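You operate a simulated robot arm through the tools that you are given. There is no shell and no other tool. Be economical: measure what you need, move in short steps, check, and stop when the job is done.

The job below is to be done with a simulated two-armed robot. You get a single attempt, and the scene is never put back.

JOB
Pack the teal-band shock in the long carton on the cradle that fits.
Fine: Shut both flaps and stand the shock's dyno card in the done pocket.
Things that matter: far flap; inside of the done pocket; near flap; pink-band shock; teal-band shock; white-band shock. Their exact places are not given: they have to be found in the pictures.

It is judged by the outcome, as a careful person would: the job done as asked, and still so three seconds after it is handed in. It fails if anything else is knocked over, pushed out of place, dropped, spilled or broken.

ROBOT AND FRAMES
Two 7-joint arms with two-finger grippers on one trunk, on a base that drives. Base frame: it is fixed to the floor where the robot stands at the start and does not move with it; the origin is under the middle of the robot, x ahead of it, y to its left, z up. Units: m, degrees, N and s.
The left shoulder is at the start at [0.085, 0.216, 1.117], the right one opposite. With the tool pointing down near the work surface each hand reaches from about 0.32 to 0.84 m from the robot's upright axis, wherever it stands, measured 20 degrees to its own side. Places, roughly: far flap [0.6, 0.4, 0.9]; inside of the done pocket [0.9, 0.2, 1]; near flap [0.4, 0.4, 0.9]; pink-band shock, teal-band shock, white-band shock [0.5, 1.25, 0.75]. Payload 3.18 kg a hand.
The tool frame of a hand sits at the grasp point between the pads (the TCP): z along the fingers, y along the line on which they close. The tips reach 0.03 m beyond it. Largest opening 0.144 m; the body of the gripper starts 0.103 m behind the TCP.
Orientation is that of the tool frame in the base frame, as [roll, pitch, yaw] about the fixed x, y, z axes, in that order (R = Rz(yaw) Ry(pitch) Rx(roll)). With the fingers straight down and closing along the base's y, the tool's x points along the base's -x, its y along +y and its z along -z.

CONTROLS
- The arms move only by the tool jog_arm. It takes "left_commands", "right_commands" or both (then of equal length, played together; a hand with none holds still); each is a list of rows, each a list of 7 numbers: the turn, a rotation vector about the tool's x, y, z in degrees, then the shift along the tool's x, y, z in m, then the finger opening in m, from 0 to 0.144. In form: [[wx, wy, wz, tx, ty, tz, jaw], ...]. A call has 1 to 8 rows; each row is the pose to reach, as a shift and turn from the pose commanded when the call began, along the tool's axes at that moment. Each row takes 0.2 s and may step no farther than 0.05 m and 8.6 degrees from the row before; otherwise, or with a gripper value out of range, the whole call is refused. A pose out of reach is approached as far as the arm can. The call stops where the force on the tool passes 80 N (or 10 N more than at its start, if that is more) or the arm is blocked; 0.2 s more then pass. Each finger halts on what it meets, pressing with about 29 N; the grip force reading is that of the motor and also rises with nothing between the fingers. The clock runs only during rows and for 0.2 s after the last one: add rows that repeat a pose to give the fingers time. It gives the time, the measured TCP pose, the force on the tool (base axes), the opening and the grip force at its end, in the units of the frame above (readings bear some noise), with the torque about the TCP (base axes, N m) and any sound that the robot's microphone picked up, and new pictures: "show" is both (left out), scene, wrist or none (wrist: the cameras of the hands that moved).
- Cameras (640 x 400 px; columns grow to the right, rows downward): "scene" is now at [0.1729, 0.052, 1.3257]; the picture's right is [0.57, -0.82, 0.00], its down [-0.30, -0.21, -0.93] and it looks along [0.76, 0.53, -0.37] (base axes); focal length 214 px, centre (320, 200). "left" rides on the left gripper at [0.076, -0.016, -0.143] in its tool frame; the picture's right is [0.21, 0.98, 0.00], its down [-0.84, 0.18, -0.51] and it looks along [-0.50, 0.11, 0.86] (tool axes); focal length 218 px, centre (320, 200). "right" rides on the right gripper at [0.077, 0.016, -0.143] in its tool frame; the picture's right is [-0.21, 0.98, 0.00], its down [-0.84, -0.18, -0.51] and it looks along [-0.50, -0.11, 0.86] (tool axes); focal length 218 px, centre (320, 200).
- lift_body(by): slides the trunk up (or, below 0, down) by that many m; the arms and the scene camera ride with it, the base frame stays. It gives what a move gives, with no picture.
- drive_base(legs): drives the robot by 1 to 6 legs, each [ahead, left, turn to the left] in m, m and degrees, along the robot's own axes; the way and the turn of a leg run together, so that a leg with both is an arc; at most 1.5 m and 180 degrees a leg. The arms and the cameras ride along, it lands a little off, and it stops where it bumps. It gives what a move gives, and a new picture of the scene camera.
- head_to(pan, tilt): turns the head with the scene camera to pan (to the left, within 80 degrees either way) and tilt (down, from -29 to 69), counted from straight ahead of the robot. It gives what a move gives, and a new picture of the scene camera.
- measure_at(camera, pixels): for up to 12 pixels [column, row] of the newest picture of that camera ("zoom" is the newest enlarged one), the place [x, y, z] in the base frame of the surface seen there, good to about 0.002 m. The clock stands still meanwhile.
- inspect(camera, box): a new picture of the part [left, top, right, bottom] of that camera's present view, enlarged. The clock stands still meanwhile.
- hand_in(): hands the job in; it is judged then, once.

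Work in short steps. Measure before you move; look again where a grasp or a placing could have gone wrong, and mend it. You have 80 turns and 260 pictures in all, those below and enlarged ones among them. Open the grippers and draw the arms clear of the work before you hand the job in, unless the task says otherwise; then end with one line.

The tools are called after "Emit:" as a command line: name --argument value ..., lists and objects as JSON in quotes. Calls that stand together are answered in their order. jog_arm: Moves the arms, as the interface text tells. Its arguments: {"type":"object","properties":{"left_commands":{"type":"array","items":{"type":"array","items":{"type":"number"}}},"right_commands":{"type":"array","items":{"type":"array","items":{"type":"number"}}},"show":{"type":"string","enum":["both","scene","wrist","none"]}},"required":[]} The other tools are called the same way: lift_body (by) slides the trunk up or down; drive_base (legs) drives the base; head_to (pan, tilt) turns the head that bears the scene camera; measure_at (camera, pixels) gives the place of the surface under pixels of a picture; inspect (camera, box) takes an enlarged picture of a part of a camera's view; hand_in () hands the job in.

At the start:

```text
clock: 0.0
left_tool_pos: [0.2935, 0.3997, 1.3265]
left_orientation: [-180.0, 0.0, -180.0]
left_contact_force: [0.5, 0.0, -1.0]
left_wrist_torque: [0.01, 0.0, 0.01]
left_grip_width: 0.1442
left_grasp_force: 0.0
right_tool_pos: [0.4166, 0.0449, 1.0003]
right_orientation: [-180.0, -0.1, -180.0]
right_contact_force: [0.1, 0.1, 0.5]
right_wrist_torque: [-0.01, 0.01, 0.0]
right_grip_width: 0.1439
right_grasp_force: 0.1
trunk travel left (down, up): [-0.2, 0.169]
robot x, y, heading: [-0.0013, 0.0004, 0.0]
head pan, tilt: [34.8, 21.6]
```

scene: 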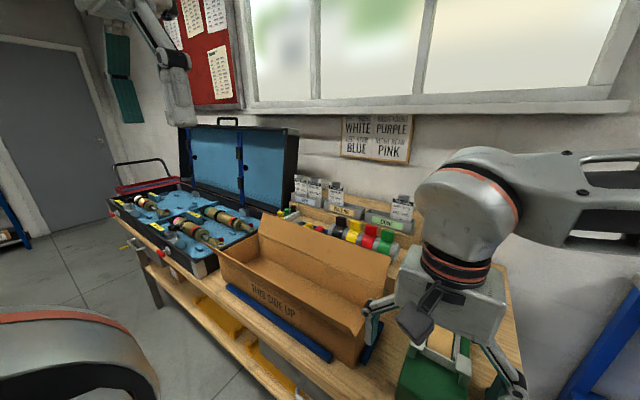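
right: 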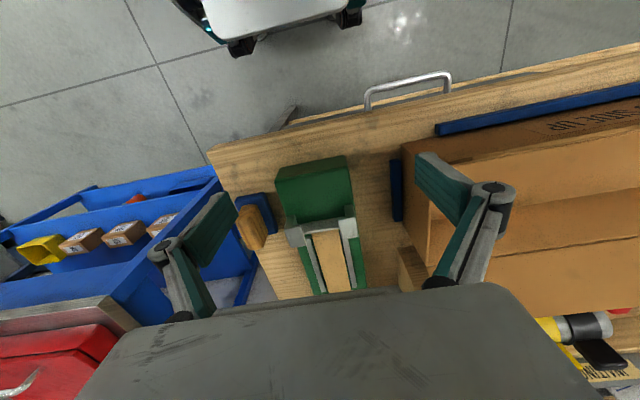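
left: 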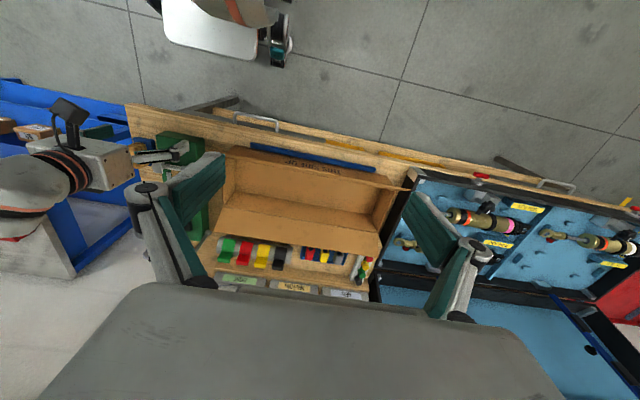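

The shocks lie in an open blue-foam case at (190,215), with the carton at (300,280), cards at (330,190) and a sign at (375,138). I'll enlarge these regions.

Emit:
inspect --camera "scene" --box '[100, 170, 280, 280]'

Emit:
inspect --camera "scene" --box '[270, 160, 430, 260]'

Emit:
inspect --camera "scene" --box '[330, 105, 420, 165]'

Emit:
inspect --camera "left" --box '[380, 160, 640, 320]'

Emit:
inspect --camera "left" --box '[190, 140, 420, 300]'

```text
3.56 times, centred on (190, 225) of scene
```

zoom: 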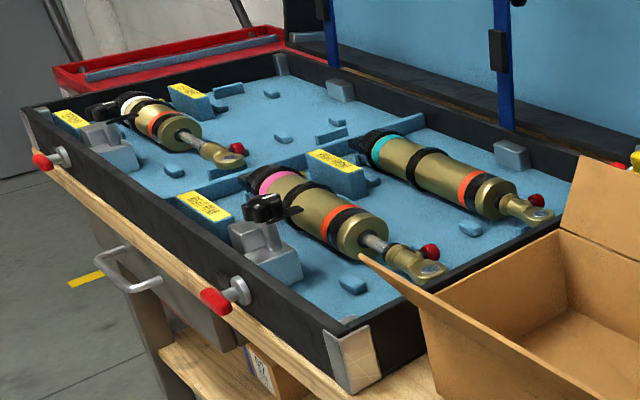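

```text
4.00 times, centred on (350, 210) of scene
```

zoom: 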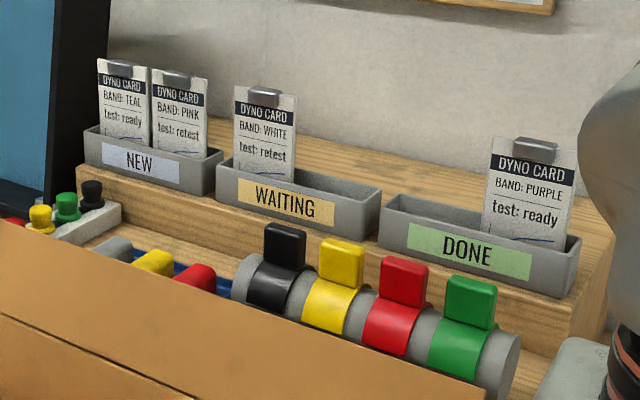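

```text
6.67 times, centred on (375, 135) of scene
```

zoom: 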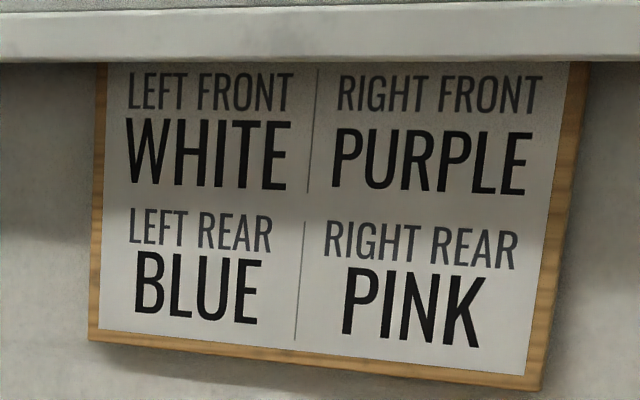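

```text
2.46 times, centred on (510, 240) of left
```

zoom: 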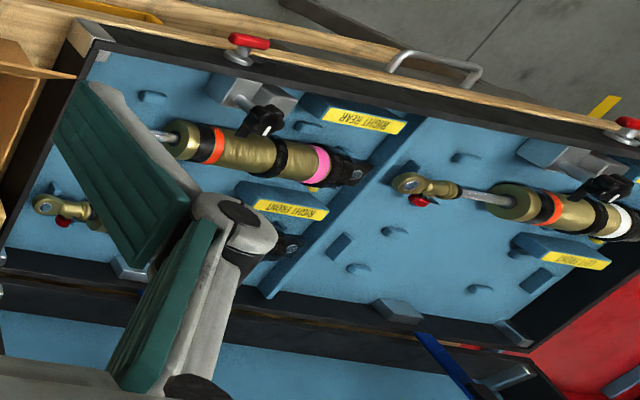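

```text
2.50 times, centred on (305, 220) of left
```

zoom: 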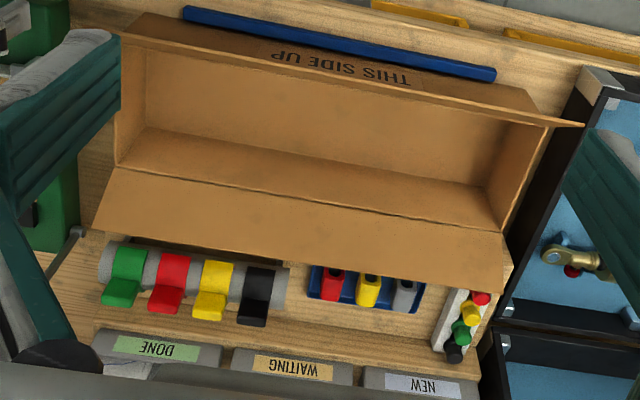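

The carton looks empty, so I need to find the cradles. I'll look around with the head.

Emit:
head_to --pan 30 --tilt 55

Emit:
head_to --pan -40 --tilt 30

Emit:
head_to --pan 75 --tilt 30

```text
clock: 1.0
left_tool_pos: [0.2934, 0.398, 1.3263]
left_orientation: [180.0, 0.0, 179.9]
left_contact_force: [-0.3, -0.4, 0.4]
left_wrist_torque: [0.0, -0.01, 0.0]
left_grip_width: 0.1443
left_grasp_force: 0.0
right_tool_pos: [0.4157, 0.0449, 1.0004]
right_orientation: [179.9, -0.1, 180.0]
right_contact_force: [-0.5, 0.4, 0.9]
right_wrist_torque: [-0.01, -0.02, -0.02]
right_grip_width: 0.1442
right_grasp_force: 0.2
trunk travel left (down, up): [-0.2, 0.169]
robot x, y, heading: [-0.0039, -0.002, -0.1]
head pan, tilt: [30.0, 55.0]
```

scene: 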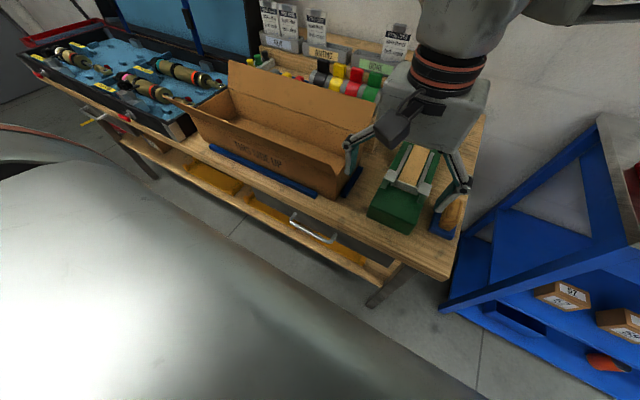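

```text
clock: 2.4
left_tool_pos: [0.2924, 0.3995, 1.3257]
left_orientation: [-180.0, 0.0, -180.0]
left_contact_force: [0.0, 0.7, 0.8]
left_wrist_torque: [-0.03, -0.01, 0.01]
left_grip_width: 0.1439
left_grasp_force: 0.0
right_tool_pos: [0.4163, 0.0447, 0.9989]
right_orientation: [-179.9, -0.1, 180.0]
right_contact_force: [0.5, 0.7, -0.2]
right_wrist_torque: [0.02, 0.01, -0.02]
right_grip_width: 0.1443
right_grasp_force: 0.0
trunk travel left (down, up): [-0.2, 0.169]
robot x, y, heading: [0.0027, -0.0026, 0.1]
head pan, tilt: [-40.0, 30.0]
```

scene: 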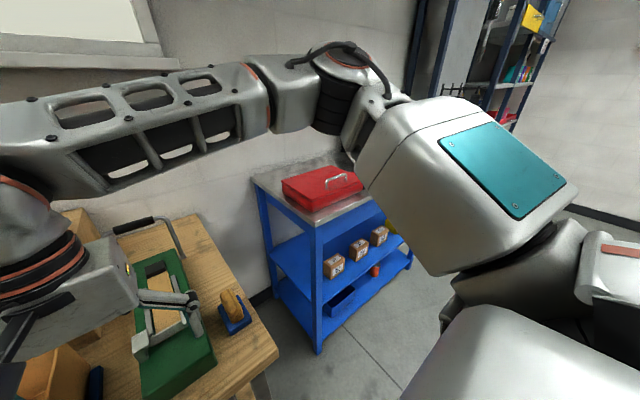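

```text
clock: 4.3
left_tool_pos: [0.2924, 0.3974, 1.3259]
left_orientation: [180.0, 0.0, 180.0]
left_contact_force: [0.1, 0.4, 0.5]
left_wrist_torque: [-0.02, -0.03, -0.01]
left_grip_width: 0.1439
left_grasp_force: 0.0
right_tool_pos: [0.4165, 0.0444, 0.999]
right_orientation: [-179.9, -0.1, -179.9]
right_contact_force: [0.0, -0.4, 0.3]
right_wrist_torque: [0.02, 0.05, -0.03]
right_grip_width: 0.1439
right_grasp_force: 0.0
trunk travel left (down, up): [-0.2, 0.169]
robot x, y, heading: [-0.0011, -0.0034, 0.0]
head pan, tilt: [75.0, 30.0]
```

scene: 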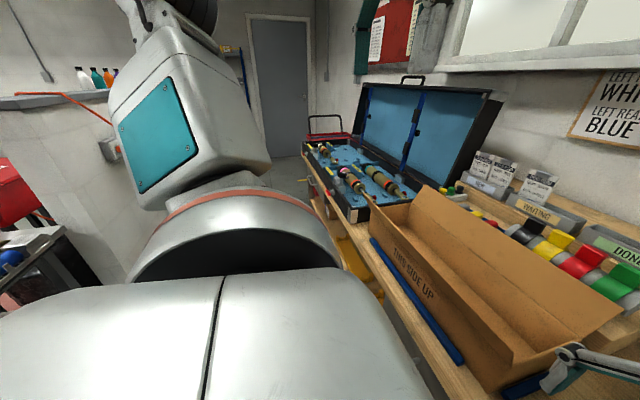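

Next I'll aim the head at the carton and measure the carton and the teal shock.

Emit:
head_to --pan 48 --tilt 42

Emit:
inspect --camera "scene" --box '[220, 60, 540, 260]'

Emit:
inspect --camera "left" --box '[200, 140, 420, 280]'

```text
clock: 5.2
left_tool_pos: [0.2923, 0.3978, 1.3265]
left_orientation: [180.0, 0.1, 180.0]
left_contact_force: [0.2, 0.2, -0.2]
left_wrist_torque: [0.01, -0.01, -0.01]
left_grip_width: 0.144
left_grasp_force: 0.0
right_tool_pos: [0.4165, 0.0441, 0.9991]
right_orientation: [179.9, -0.1, -179.9]
right_contact_force: [-1.0, 0.7, 0.0]
right_wrist_torque: [-0.01, 0.03, 0.03]
right_grip_width: 0.1438
right_grasp_force: 0.1
trunk travel left (down, up): [-0.2, 0.169]
robot x, y, heading: [0.0, 0.0014, 0.1]
head pan, tilt: [48.0, 42.0]
```

scene: 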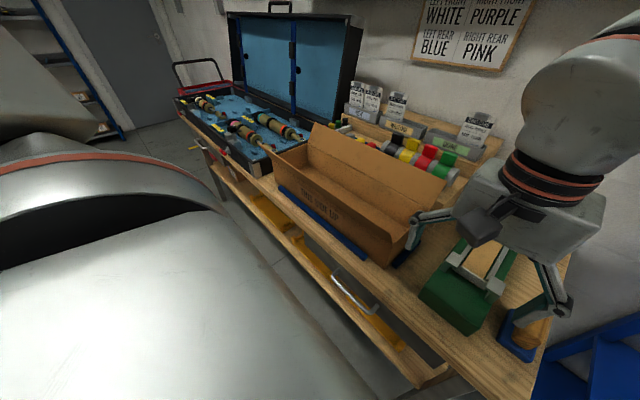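

```text
2.00 times, centred on (380, 160) of scene
```

zoom: 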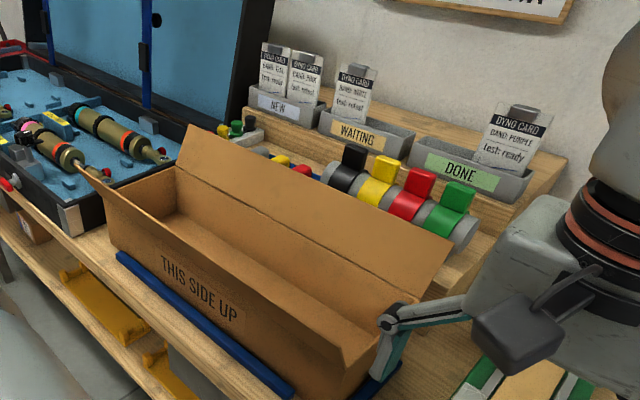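

```text
2.86 times, centred on (310, 210) of left
```

zoom: 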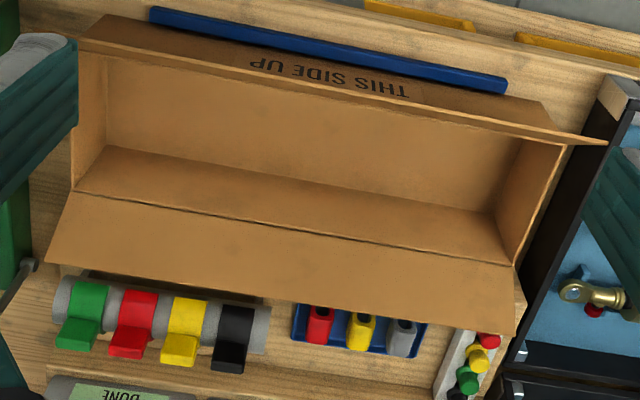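

Yellow items on the lower shelf around (290,215)-(400,330) could be the cradles. I'll zoom in.

Emit:
inspect --camera "scene" --box '[190, 140, 450, 390]'

Emit:
inspect --camera "left" --box '[280, 60, 640, 220]'

Emit:
measure_at --camera "scene" --pixels '[[314, 126], [447, 182], [416, 210], [390, 260], [280, 160], [292, 212], [330, 206], [386, 326], [275, 207], [300, 245], [272, 130], [460, 148]]'

```text
1.60 times, centred on (320, 265) of scene
```

zoom: 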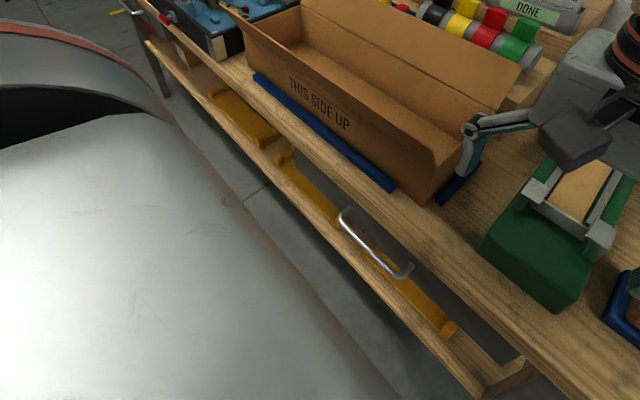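

```text
1.78 times, centred on (460, 140) of left
```

zoom: 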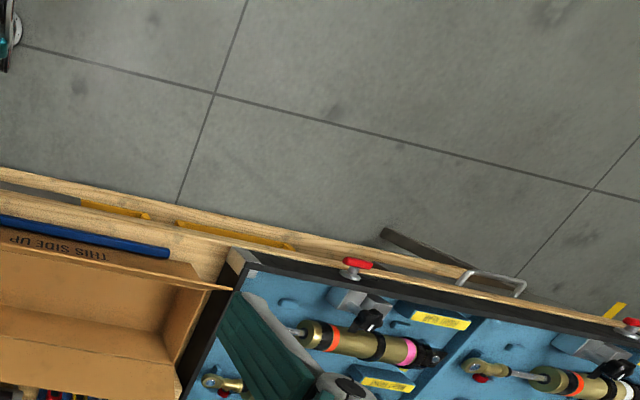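

```text
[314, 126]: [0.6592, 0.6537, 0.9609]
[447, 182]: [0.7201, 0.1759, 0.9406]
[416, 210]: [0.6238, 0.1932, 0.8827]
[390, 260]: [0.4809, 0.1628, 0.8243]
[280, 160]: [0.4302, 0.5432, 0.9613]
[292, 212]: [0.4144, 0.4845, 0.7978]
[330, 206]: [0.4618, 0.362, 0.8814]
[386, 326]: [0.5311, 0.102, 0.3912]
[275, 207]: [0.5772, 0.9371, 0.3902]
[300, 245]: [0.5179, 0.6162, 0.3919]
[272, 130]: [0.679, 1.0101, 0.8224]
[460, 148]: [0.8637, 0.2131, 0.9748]
```

Two yellow cradles lie on the lower shelf (z≈0.39). I'll lift the right arm, back away from the bench, and look from there.

Emit:
jog_arm --right_commands '[[0, 0, 0, 0, 0, -0.05, 0.144], [0, 0, 0, 0, 0, -0.1, 0.144], [0, 0, 0, 0, 0, -0.15, 0.144]]' --show "none"

Emit:
drive_base --legs '[[-0.7, 0.3, 0]]'

Emit:
lift_body --by -0.2

Emit:
head_to --pan 10 --tilt 32

```text
clock: 6.0
left_tool_pos: [0.292, 0.3987, 1.3262]
left_orientation: [-180.0, 0.1, -180.0]
left_contact_force: [-0.1, -0.9, 0.3]
left_wrist_torque: [-0.02, -0.04, -0.04]
left_grip_width: 0.1439
left_grasp_force: 0.1
right_tool_pos: [0.417, 0.0432, 1.1487]
right_orientation: [180.0, 0.1, -180.0]
right_contact_force: [0.2, 0.0, -0.1]
right_wrist_torque: [-0.01, -0.02, -0.02]
right_grip_width: 0.1438
right_grasp_force: 0.1
trunk travel left (down, up): [-0.2, 0.169]
robot x, y, heading: [0.0022, 0.0003, 0.0]
head pan, tilt: [48.0, 42.0]
```

```text
clock: 9.2
left_tool_pos: [-0.153, 0.6283, 1.3234]
left_orientation: [-179.9, -0.2, -179.7]
left_contact_force: [-0.3, 1.2, 0.1]
left_wrist_torque: [-0.13, 0.01, -0.03]
left_grip_width: 0.1438
left_grasp_force: 0.0
right_tool_pos: [-0.0255, 0.2707, 1.1475]
right_orientation: [-179.8, -0.2, -180.0]
right_contact_force: [-0.7, 0.4, -0.3]
right_wrist_torque: [-0.12, -0.09, -0.02]
right_grip_width: 0.1439
right_grasp_force: 0.0
trunk travel left (down, up): [-0.2, 0.169]
robot x, y, heading: [-0.4447, 0.2268, 0.1]
head pan, tilt: [48.0, 42.0]
stopped in leg 1: the robot was blocked; the commanded pose is now the measured one
```

scene: 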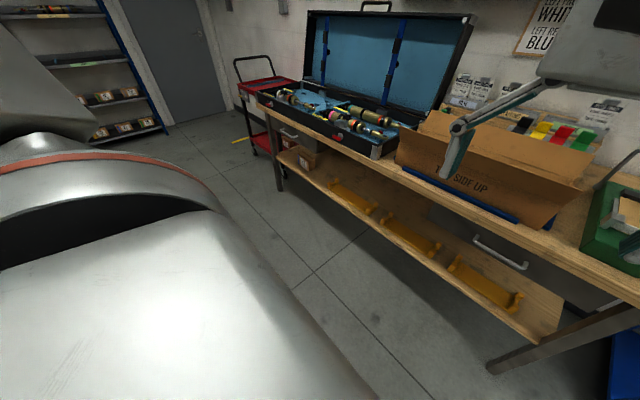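

```text
clock: 10.8
left_tool_pos: [-0.0646, 0.6247, 1.1132]
left_orientation: [180.0, -14.6, -179.7]
left_contact_force: [0.6, -0.3, -0.6]
left_wrist_torque: [0.01, -0.06, -0.01]
left_grip_width: 0.1437
left_grasp_force: 0.1
right_tool_pos: [0.0138, 0.2658, 0.9686]
right_orientation: [179.0, -4.5, 175.1]
right_contact_force: [4.4, 3.0, -7.5]
right_wrist_torque: [-0.58, 0.45, -0.26]
right_grip_width: 0.1436
right_grasp_force: 0.0
trunk travel left (down, up): [-0.037, 0.333]
robot x, y, heading: [-0.4436, 0.2217, 0.4]
head pan, tilt: [48.0, 42.0]
stopped: the force on the tool passed its limit at 112 N (the readings are from after the stop); the commanded pose is now the measured one
```

```text
clock: 11.8
left_tool_pos: [-0.0654, 0.6244, 1.1145]
left_orientation: [180.0, -14.4, -179.8]
left_contact_force: [-0.2, -0.3, 0.3]
left_wrist_torque: [-0.02, -0.01, 0.01]
left_grip_width: 0.1441
left_grasp_force: 0.0
right_tool_pos: [0.0113, 0.2663, 0.9777]
right_orientation: [178.4, -4.3, 174.8]
right_contact_force: [6.1, 9.9, -1.1]
right_wrist_torque: [-1.84, 1.14, -0.8]
right_grip_width: 0.1442
right_grasp_force: 0.0
trunk travel left (down, up): [-0.037, 0.333]
robot x, y, heading: [-0.4451, 0.2231, 0.0]
head pan, tilt: [10.0, 32.0]
```

scene: 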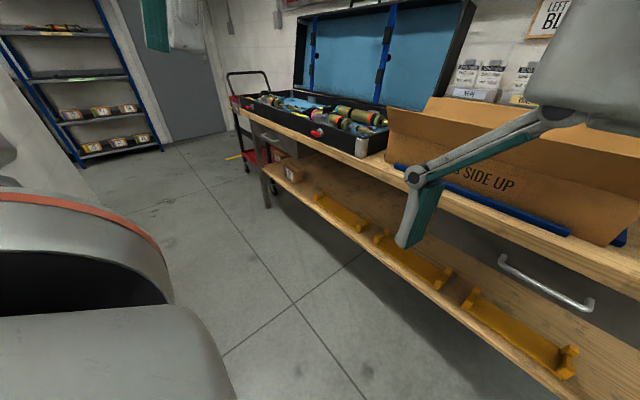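

The robot was blocked behind, and the lift stopped on a contact. I'll check the frame with measurements and look at the right side before I move more.

Emit:
measure_at --camera "scene" --pixels '[[480, 300], [570, 350], [378, 240], [445, 280], [320, 200], [365, 225], [290, 300], [565, 232], [400, 170], [500, 265]]'

Emit:
head_to --pan -75 --tilt 30

```text
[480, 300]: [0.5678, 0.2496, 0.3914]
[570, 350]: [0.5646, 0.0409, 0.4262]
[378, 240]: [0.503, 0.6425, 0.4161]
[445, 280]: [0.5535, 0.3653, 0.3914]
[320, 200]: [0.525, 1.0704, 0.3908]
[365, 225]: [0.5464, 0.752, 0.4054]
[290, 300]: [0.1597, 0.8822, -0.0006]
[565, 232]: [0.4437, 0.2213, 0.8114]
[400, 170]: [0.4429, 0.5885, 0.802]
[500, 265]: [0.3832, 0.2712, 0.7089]
```

```text
clock: 13.4
left_tool_pos: [-0.0649, 0.6234, 1.1146]
left_orientation: [179.9, -14.4, -179.8]
left_contact_force: [-0.3, -0.3, 1.0]
left_wrist_torque: [-0.01, 0.02, 0.03]
left_grip_width: 0.1443
left_grasp_force: 0.0
right_tool_pos: [0.0117, 0.266, 0.9753]
right_orientation: [178.4, -4.2, 175.0]
right_contact_force: [-0.4, -0.3, 1.0]
right_wrist_torque: [-0.04, 0.03, 0.02]
right_grip_width: 0.144
right_grasp_force: 0.1
trunk travel left (down, up): [-0.037, 0.333]
robot x, y, heading: [-0.4439, 0.2239, -0.1]
head pan, tilt: [-75.0, 30.0]
```

scene: 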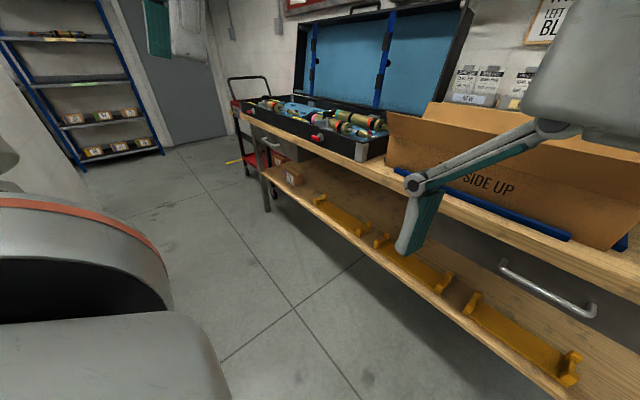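

The head is stuck in view, and an arm seems to be jammed on something behind. I'll creep forward, raise the trunk, and check whether the head moves.

Emit:
drive_base --legs '[[0.1, 0, 0]]'

Emit:
head_to --pan -60 --tilt 30

```text
clock: 14.5
left_tool_pos: [0.0373, 0.6237, 1.1137]
left_orientation: [-180.0, -14.5, -179.8]
left_contact_force: [1.1, -0.1, 1.1]
left_wrist_torque: [-0.01, 0.07, 0.01]
left_grip_width: 0.1439
left_grasp_force: 0.0
right_tool_pos: [0.1142, 0.2675, 0.975]
right_orientation: [178.5, -4.3, 175.0]
right_contact_force: [-1.0, -0.2, 0.0]
right_wrist_torque: [0.03, 0.05, -0.02]
right_grip_width: 0.1439
right_grasp_force: 0.1
trunk travel left (down, up): [-0.037, 0.333]
robot x, y, heading: [-0.3447, 0.2229, 0.4]
head pan, tilt: [-75.0, 30.0]
```

scene: 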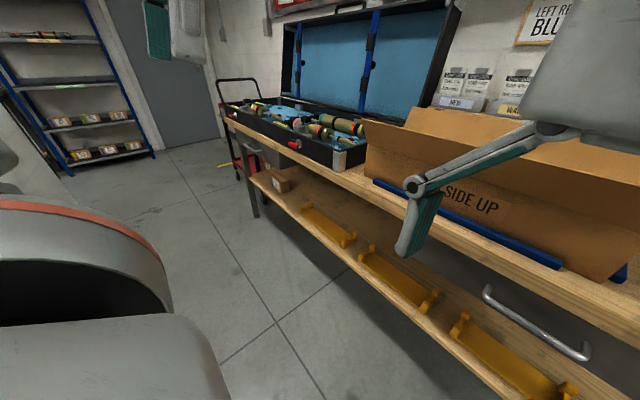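

```text
clock: 15.3
left_tool_pos: [0.0373, 0.6231, 1.1149]
left_orientation: [-180.0, -14.5, -179.8]
left_contact_force: [0.5, 0.4, 0.4]
left_wrist_torque: [-0.01, 0.01, -0.03]
left_grip_width: 0.1442
left_grasp_force: 0.0
right_tool_pos: [0.1186, 0.2653, 0.9796]
right_orientation: [178.1, -4.6, 174.1]
right_contact_force: [-0.2, 0.3, -0.6]
right_wrist_torque: [0.0, -0.03, 0.0]
right_grip_width: 0.144
right_grasp_force: 0.1
trunk travel left (down, up): [-0.037, 0.333]
robot x, y, heading: [-0.3403, 0.2259, 0.2]
head pan, tilt: [-60.0, 30.0]
```

scene: 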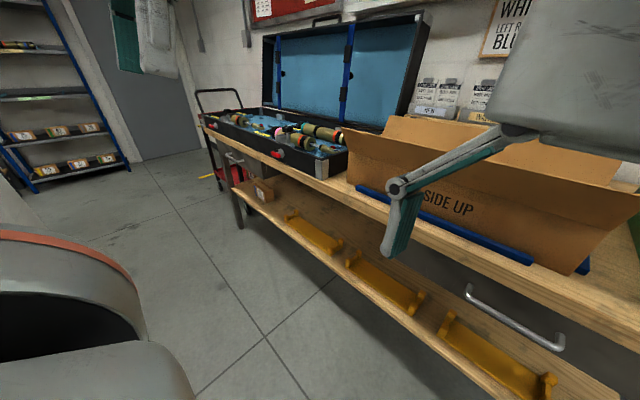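

The head is pressing against the right arm. I'll move the right hand away, to the right and slightly forward.

Emit:
jog_arm --right_commands '[[0, 0, 0, -0.03, -0.03, 0, 0.144], [0, 0, 0, -0.04, -0.07, 0, 0.144], [0, 0, 0, -0.04, -0.12, 0, 0.144], [0, 0, 0, -0.04, -0.17, 0, 0.144], [0, 0, 0, -0.04, -0.22, 0, 0.144], [0, 0, 0, -0.04, -0.27, 0, 0.144]]' --show "scene"

Emit:
head_to --pan 5 --tilt 40

```text
clock: 16.7
left_tool_pos: [0.0366, 0.6233, 1.1151]
left_orientation: [179.9, -14.3, -179.8]
left_contact_force: [0.1, -0.1, 0.7]
left_wrist_torque: [0.01, -0.01, -0.01]
left_grip_width: 0.1441
left_grasp_force: 0.1
right_tool_pos: [0.1309, -0.0084, 0.9652]
right_orientation: [178.6, -4.2, 175.0]
right_contact_force: [-0.6, 0.0, -0.3]
right_wrist_torque: [0.05, -0.01, -0.01]
right_grip_width: 0.1441
right_grasp_force: 0.1
trunk travel left (down, up): [-0.037, 0.333]
robot x, y, heading: [-0.3385, 0.2231, 0.2]
head pan, tilt: [-60.0, 30.0]
```

scene: 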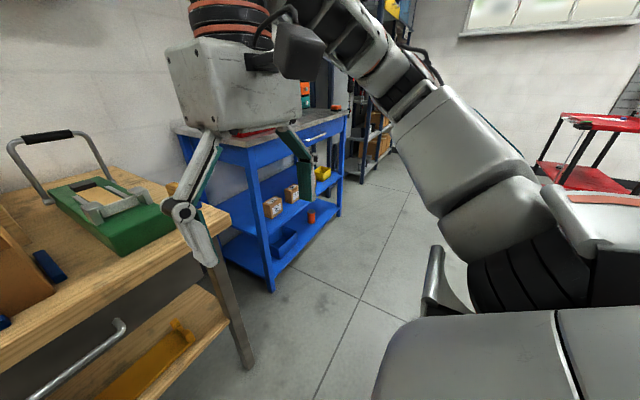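

```text
clock: 18.1
left_tool_pos: [0.0373, 0.625, 1.1155]
left_orientation: [-180.0, -14.5, -179.8]
left_contact_force: [0.0, 0.3, 0.6]
left_wrist_torque: [0.0, 0.01, -0.03]
left_grip_width: 0.1442
left_grasp_force: 0.1
right_tool_pos: [0.1311, -0.0069, 0.9651]
right_orientation: [178.5, -4.2, 175.1]
right_contact_force: [0.5, -0.8, 0.4]
right_wrist_torque: [0.01, -0.03, -0.02]
right_grip_width: 0.1436
right_grasp_force: 0.0
trunk travel left (down, up): [-0.037, 0.333]
robot x, y, heading: [-0.3406, 0.224, 0.2]
head pan, tilt: [5.0, 40.0]
```

scene: 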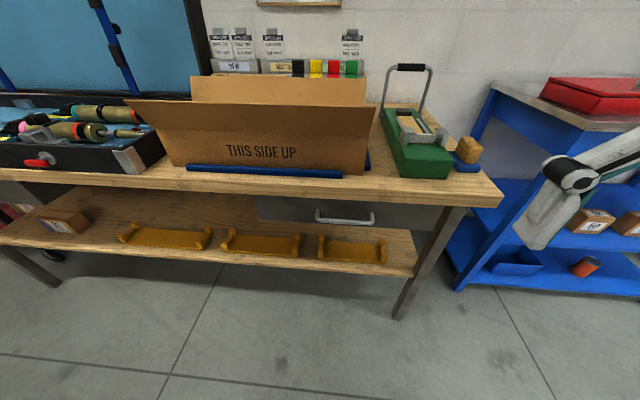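

The head is free and three yellow cradles are visible on the shelf at (163,237), (260,243) and (352,250). I'll zoom in and measure them.

Emit:
inspect --camera "scene" --box '[100, 190, 260, 290]'

Emit:
measure_at --camera "zoom" --pixels '[[100, 165], [440, 170], [85, 195], [425, 235], [270, 190], [500, 170], [490, 240], [260, 260], [300, 130]]'

Emit:
inspect --camera "scene" --box '[210, 200, 400, 310]'

Emit:
measure_at --camera "zoom" --pixels '[[55, 110], [300, 120], [45, 165], [290, 185], [180, 140], [380, 125], [375, 200], [585, 140], [580, 205], [480, 170], [480, 230], [330, 40]]'

```text
4.00 times, centred on (180, 240) of scene
```

zoom: 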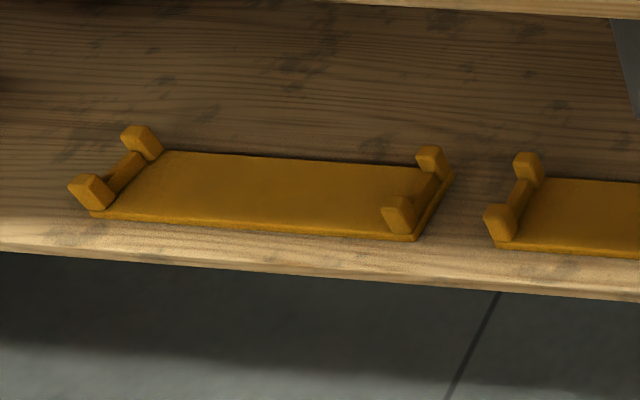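

```text
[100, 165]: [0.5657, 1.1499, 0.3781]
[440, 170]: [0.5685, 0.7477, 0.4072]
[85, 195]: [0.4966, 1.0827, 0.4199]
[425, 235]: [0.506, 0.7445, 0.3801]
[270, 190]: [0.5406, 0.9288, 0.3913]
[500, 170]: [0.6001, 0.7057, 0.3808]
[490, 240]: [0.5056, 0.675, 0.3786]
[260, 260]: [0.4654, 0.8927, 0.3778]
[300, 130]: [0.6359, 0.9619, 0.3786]
```

```text
3.37 times, centred on (305, 255) of scene
```

zoom: 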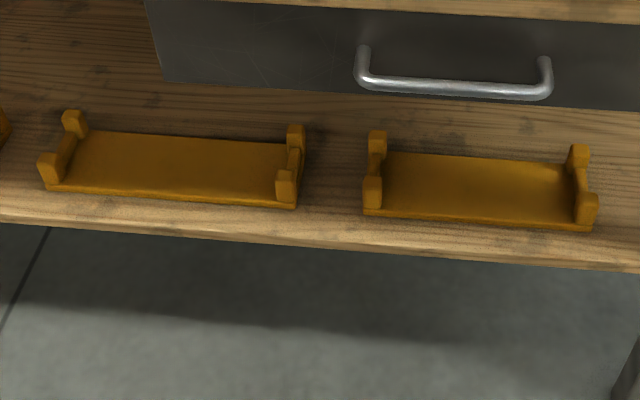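

```text
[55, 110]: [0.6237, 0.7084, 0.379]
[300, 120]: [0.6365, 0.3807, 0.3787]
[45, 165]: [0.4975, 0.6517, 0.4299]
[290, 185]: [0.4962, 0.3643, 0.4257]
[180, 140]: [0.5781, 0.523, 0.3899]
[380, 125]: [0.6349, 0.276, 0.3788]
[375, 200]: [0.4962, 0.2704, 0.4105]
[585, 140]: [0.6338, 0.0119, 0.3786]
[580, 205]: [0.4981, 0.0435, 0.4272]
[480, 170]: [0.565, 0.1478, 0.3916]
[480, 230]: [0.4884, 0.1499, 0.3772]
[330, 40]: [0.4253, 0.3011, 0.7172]
```

Cradle lengths are roughly 0.36, 0.31 and 0.25 m. I'll zoom tighter on the cradles, shocks and carton for exact dimensions.

Emit:
inspect --camera "scene" --box '[0, 80, 180, 180]'

Emit:
measure_at --camera "zoom" --pixels '[[220, 108], [240, 90], [300, 110], [400, 120], [440, 115], [485, 130], [505, 130], [120, 190], [330, 190], [490, 185], [80, 170], [440, 190]]'

Emit:
inspect --camera "scene" --box '[110, 215, 220, 260]'

Emit:
inspect --camera "scene" --box '[215, 220, 305, 265]'

```text
3.56 times, centred on (90, 130) of scene
```

zoom: 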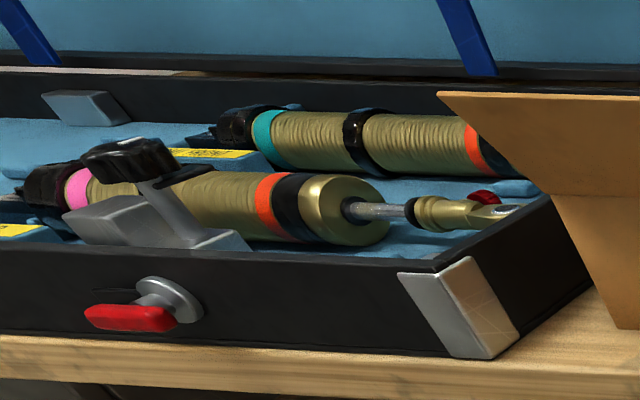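

```text
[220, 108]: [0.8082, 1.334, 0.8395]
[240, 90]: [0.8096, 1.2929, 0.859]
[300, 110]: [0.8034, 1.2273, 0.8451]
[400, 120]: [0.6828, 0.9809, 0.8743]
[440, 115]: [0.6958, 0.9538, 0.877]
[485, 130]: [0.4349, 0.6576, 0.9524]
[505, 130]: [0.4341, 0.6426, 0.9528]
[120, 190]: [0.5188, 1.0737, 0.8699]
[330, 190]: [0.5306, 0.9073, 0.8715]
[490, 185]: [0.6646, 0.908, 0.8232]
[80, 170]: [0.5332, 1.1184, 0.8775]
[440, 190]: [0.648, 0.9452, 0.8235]
```

```text
5.82 times, centred on (165, 238) of scene
```

zoom: 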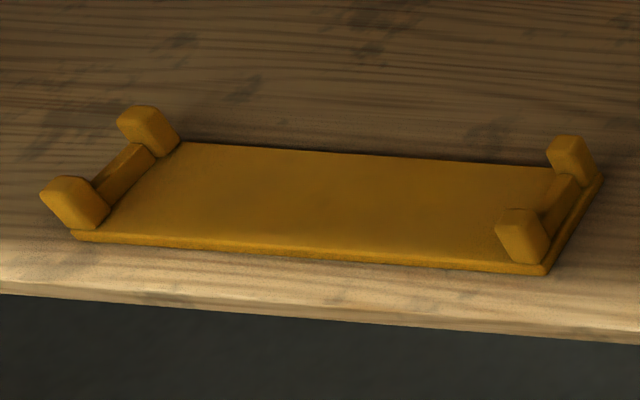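

```text
7.11 times, centred on (260, 242) of scene
```

zoom: 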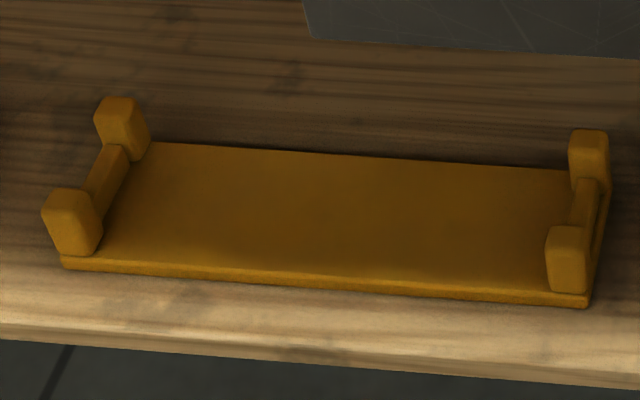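

I'll measure the cradle B posts in this zoom, then zoom again on A and C.

Emit:
measure_at --camera "zoom" --pixels '[[62, 193], [95, 193], [75, 235], [108, 103], [140, 105], [105, 170], [552, 230], [582, 230], [600, 140], [575, 285], [62, 262], [300, 275]]'

Emit:
inspect --camera "scene" --box '[110, 215, 220, 260]'

Emit:
measure_at --camera "zoom" --pixels '[[55, 180], [95, 180], [75, 205], [125, 112], [500, 212], [535, 212], [525, 240], [580, 140], [120, 185], [545, 265], [78, 235], [570, 190]]'

Emit:
inspect --camera "scene" --box '[310, 225, 400, 275]'

```text
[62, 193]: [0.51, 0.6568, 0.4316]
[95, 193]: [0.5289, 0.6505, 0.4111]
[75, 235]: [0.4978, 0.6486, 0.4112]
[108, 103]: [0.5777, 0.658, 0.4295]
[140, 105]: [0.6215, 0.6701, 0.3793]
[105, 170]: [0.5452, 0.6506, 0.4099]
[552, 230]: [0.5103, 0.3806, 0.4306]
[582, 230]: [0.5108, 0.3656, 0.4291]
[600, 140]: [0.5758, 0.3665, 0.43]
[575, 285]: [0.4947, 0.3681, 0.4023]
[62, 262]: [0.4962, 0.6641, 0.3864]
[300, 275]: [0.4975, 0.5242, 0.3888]
```

```text
5.82 times, centred on (165, 238) of scene
```

zoom: 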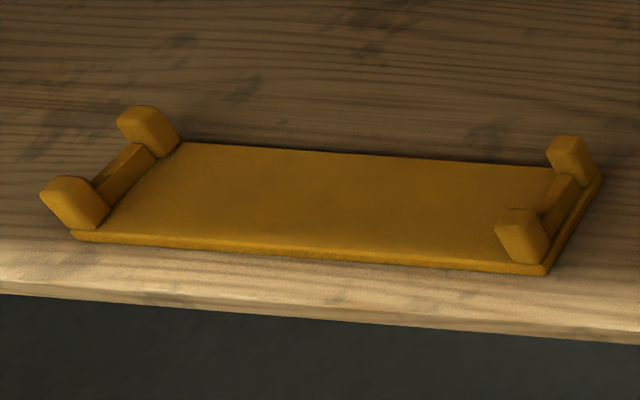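

```text
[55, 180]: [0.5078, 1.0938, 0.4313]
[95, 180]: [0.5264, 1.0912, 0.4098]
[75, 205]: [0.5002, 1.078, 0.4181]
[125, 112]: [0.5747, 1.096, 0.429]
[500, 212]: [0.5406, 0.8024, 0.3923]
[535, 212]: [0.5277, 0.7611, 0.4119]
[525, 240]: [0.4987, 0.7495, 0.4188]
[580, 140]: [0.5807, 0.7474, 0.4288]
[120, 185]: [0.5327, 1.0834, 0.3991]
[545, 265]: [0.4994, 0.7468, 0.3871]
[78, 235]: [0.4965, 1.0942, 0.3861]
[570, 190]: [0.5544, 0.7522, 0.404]
```

```text
7.11 times, centred on (355, 250) of scene
```

zoom: 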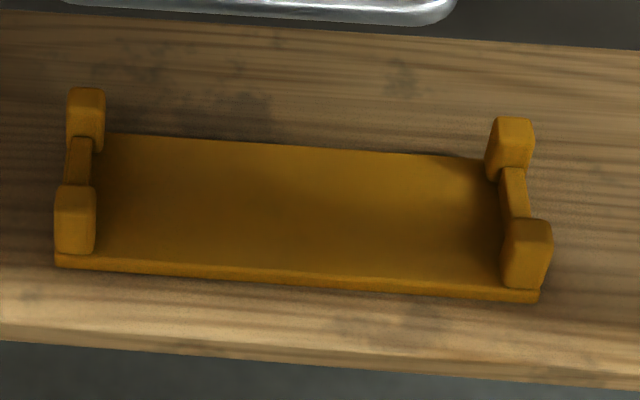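

Cradles: A is 0.356 m (saddle spacing ≈0.335), B is 0.302 (0.277) and C is 0.255. Next I need the teal shock's length, so I'll raise the trunk and drive opposite the case.

Emit:
lift_body --by 0.3

Emit:
drive_base --legs '[[0, 0.8, 0]]'

Emit:
drive_base --legs '[[0.3, 0, 0]]'

Emit:
head_to --pan 0 --tilt 45

```text
clock: 21.1
left_tool_pos: [0.0368, 0.6249, 1.4144]
left_orientation: [-179.9, -14.6, -179.9]
left_contact_force: [0.1, -0.6, 0.0]
left_wrist_torque: [-0.02, 0.0, 0.0]
left_grip_width: 0.144
left_grasp_force: 0.1
right_tool_pos: [0.1292, -0.0062, 1.2655]
right_orientation: [178.5, -4.3, 175.0]
right_contact_force: [-1.1, -0.2, 0.2]
right_wrist_torque: [0.06, -0.01, -0.01]
right_grip_width: 0.1441
right_grasp_force: 0.0
trunk travel left (down, up): [-0.337, 0.033]
robot x, y, heading: [-0.3438, 0.2242, 0.3]
head pan, tilt: [5.0, 40.0]
```

```text
clock: 26.4
left_tool_pos: [0.0237, 1.2328, 1.4133]
left_orientation: [-179.8, -14.5, -178.6]
left_contact_force: [-0.1, -0.5, 0.9]
left_wrist_torque: [-0.04, 0.03, 0.01]
left_grip_width: 0.144
left_grasp_force: 0.0
right_tool_pos: [0.1305, 0.6053, 1.2665]
right_orientation: [178.5, -4.2, 176.3]
right_contact_force: [0.3, 0.3, -0.2]
right_wrist_torque: [-0.04, 0.03, -0.02]
right_grip_width: 0.1442
right_grasp_force: 0.1
trunk travel left (down, up): [-0.337, 0.033]
robot x, y, heading: [-0.3497, 0.8207, 1.5]
head pan, tilt: [5.0, 40.0]
stopped in leg 1: the robot was blocked; the commanded pose is now the measured one
```

scene: 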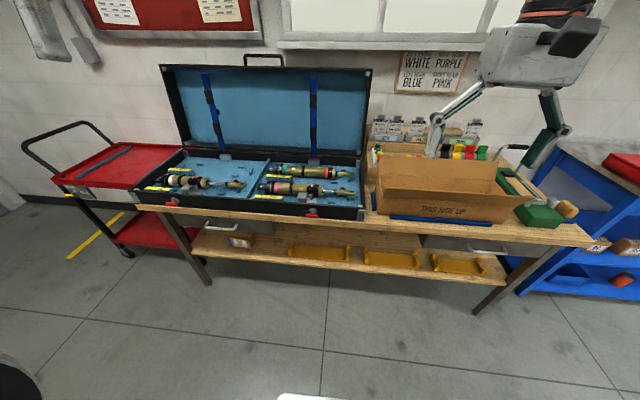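

```text
clock: 28.4
left_tool_pos: [0.3257, 1.2364, 1.4156]
left_orientation: [180.0, -14.5, -178.7]
left_contact_force: [-0.7, 0.7, 0.8]
left_wrist_torque: [0.0, 0.02, -0.01]
left_grip_width: 0.144
left_grasp_force: 0.2
right_tool_pos: [0.4305, 0.6095, 1.2655]
right_orientation: [178.5, -4.2, 176.1]
right_contact_force: [-0.8, -0.8, 0.2]
right_wrist_torque: [-0.02, 0.02, 0.0]
right_grip_width: 0.1442
right_grasp_force: 0.0
trunk travel left (down, up): [-0.337, 0.033]
robot x, y, heading: [-0.0408, 0.8304, 1.1]
head pan, tilt: [5.0, 40.0]
```

scene: 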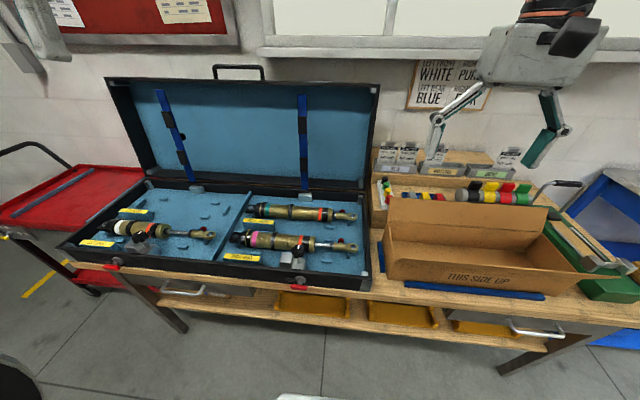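

```text
clock: 29.1
left_tool_pos: [0.3248, 1.2371, 1.4147]
left_orientation: [179.9, -14.5, -178.7]
left_contact_force: [-0.9, 0.0, 0.2]
left_wrist_torque: [-0.02, -0.01, 0.01]
left_grip_width: 0.1438
left_grasp_force: 0.0
right_tool_pos: [0.43, 0.6089, 1.2664]
right_orientation: [178.5, -4.1, 176.1]
right_contact_force: [1.0, -1.1, -0.4]
right_wrist_torque: [-0.03, 0.01, 0.0]
right_grip_width: 0.144
right_grasp_force: 0.0
trunk travel left (down, up): [-0.337, 0.033]
robot x, y, heading: [-0.0489, 0.8322, 1.1]
head pan, tilt: [0.0, 45.0]
```

scene: 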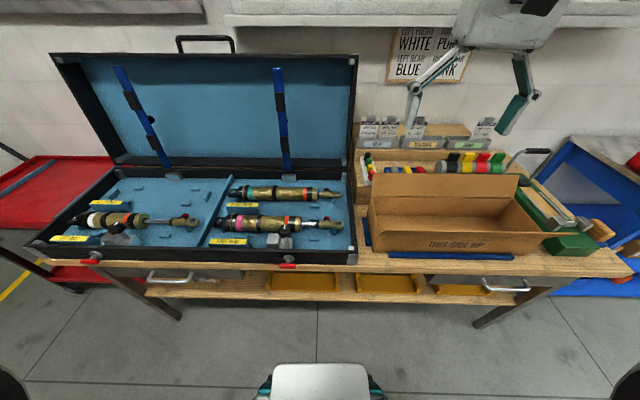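

This is a good view. I'll zoom on the case and the carton and measure.

Emit:
inspect --camera "scene" --box '[210, 170, 370, 270]'

Emit:
measure_at --camera "zoom" --pixels '[[75, 90], [120, 90], [275, 92], [408, 92], [440, 92], [510, 95], [535, 95], [480, 95], [60, 210], [100, 205], [370, 215], [510, 220]]'

Emit:
inspect --camera "scene" --box '[350, 160, 560, 270]'

Emit:
measure_at --camera "zoom" --pixels '[[60, 50], [510, 55], [75, 110], [500, 130], [70, 155], [580, 235], [130, 180], [500, 185], [300, 160], [80, 215], [300, 210], [605, 225]]'

```text
4.00 times, centred on (290, 220) of scene
```

zoom: 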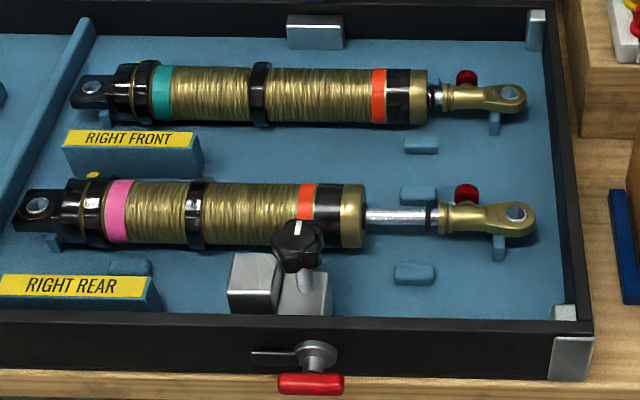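

```text
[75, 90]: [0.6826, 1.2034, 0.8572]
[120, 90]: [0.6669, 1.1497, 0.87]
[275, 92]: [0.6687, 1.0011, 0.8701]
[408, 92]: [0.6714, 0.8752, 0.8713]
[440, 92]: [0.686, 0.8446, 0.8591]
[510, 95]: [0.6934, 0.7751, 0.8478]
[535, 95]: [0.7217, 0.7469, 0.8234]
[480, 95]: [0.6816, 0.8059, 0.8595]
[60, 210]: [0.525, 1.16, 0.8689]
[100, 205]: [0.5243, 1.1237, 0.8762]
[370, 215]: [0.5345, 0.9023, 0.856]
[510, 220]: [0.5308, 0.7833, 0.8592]
```

```text
3.05 times, centred on (455, 215) of scene
```

zoom: 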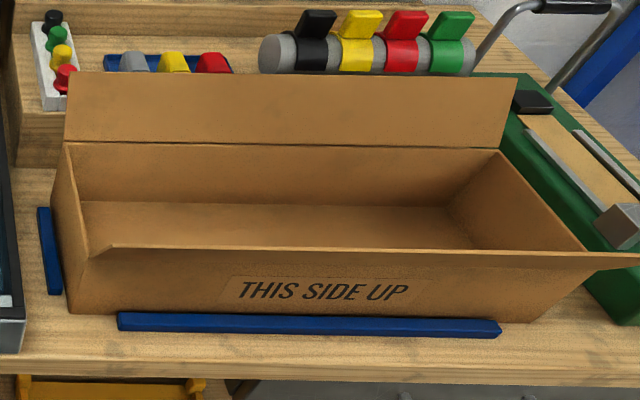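

```text
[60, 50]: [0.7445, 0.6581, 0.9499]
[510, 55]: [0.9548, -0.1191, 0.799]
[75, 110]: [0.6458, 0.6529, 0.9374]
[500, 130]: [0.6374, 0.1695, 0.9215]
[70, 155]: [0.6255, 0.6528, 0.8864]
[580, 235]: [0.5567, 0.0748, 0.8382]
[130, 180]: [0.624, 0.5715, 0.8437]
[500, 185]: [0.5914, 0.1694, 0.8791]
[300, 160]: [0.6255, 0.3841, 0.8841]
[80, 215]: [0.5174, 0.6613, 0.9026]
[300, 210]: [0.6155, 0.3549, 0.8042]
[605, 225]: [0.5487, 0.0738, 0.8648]
```

The teal body looks ≈0.298 m long and ≈0.055 m across. I need its diameter and the saddle gap exactly, so I'll zoom tighter.

Emit:
inspect --camera "scene" --box '[222, 175, 294, 215]'

Emit:
measure_at --camera "zoom" --pixels '[[138, 130], [138, 150], [158, 110], [158, 120], [158, 160], [158, 215], [250, 115], [250, 160], [250, 210], [60, 160], [60, 130], [60, 195]]'

Emit:
inspect --camera "scene" --box '[286, 175, 358, 215]'

Emit:
measure_at --camera "zoom" --pixels '[[170, 115], [170, 160], [170, 205], [185, 160], [195, 160], [215, 165], [300, 170], [380, 175], [350, 170], [270, 140], [260, 190], [150, 212]]'

```text
8.89 times, centred on (258, 195) of scene
```

zoom: 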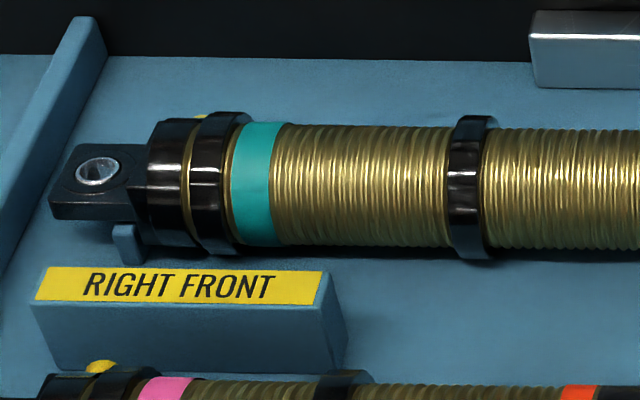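

```text
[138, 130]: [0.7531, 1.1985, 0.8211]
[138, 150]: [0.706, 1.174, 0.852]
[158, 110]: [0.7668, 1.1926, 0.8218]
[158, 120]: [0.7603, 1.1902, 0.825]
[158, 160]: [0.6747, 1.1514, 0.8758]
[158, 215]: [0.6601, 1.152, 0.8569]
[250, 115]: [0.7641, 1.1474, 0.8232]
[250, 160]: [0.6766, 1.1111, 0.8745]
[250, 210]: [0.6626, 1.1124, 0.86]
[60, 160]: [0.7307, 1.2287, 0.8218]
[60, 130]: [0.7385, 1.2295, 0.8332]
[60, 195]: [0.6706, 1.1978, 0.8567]
```

```text
8.89 times, centred on (322, 195) of scene
```

zoom: 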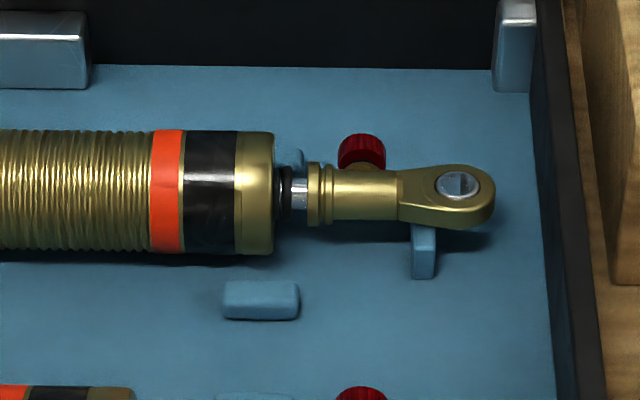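

```text
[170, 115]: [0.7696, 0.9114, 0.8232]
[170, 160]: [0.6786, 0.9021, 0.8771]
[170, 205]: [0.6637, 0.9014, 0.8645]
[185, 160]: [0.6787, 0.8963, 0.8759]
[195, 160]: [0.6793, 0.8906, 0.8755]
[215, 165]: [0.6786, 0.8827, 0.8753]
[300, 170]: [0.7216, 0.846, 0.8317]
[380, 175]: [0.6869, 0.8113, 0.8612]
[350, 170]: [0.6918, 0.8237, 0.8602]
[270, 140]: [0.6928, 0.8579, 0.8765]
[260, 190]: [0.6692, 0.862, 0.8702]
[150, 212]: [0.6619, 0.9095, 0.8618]
```

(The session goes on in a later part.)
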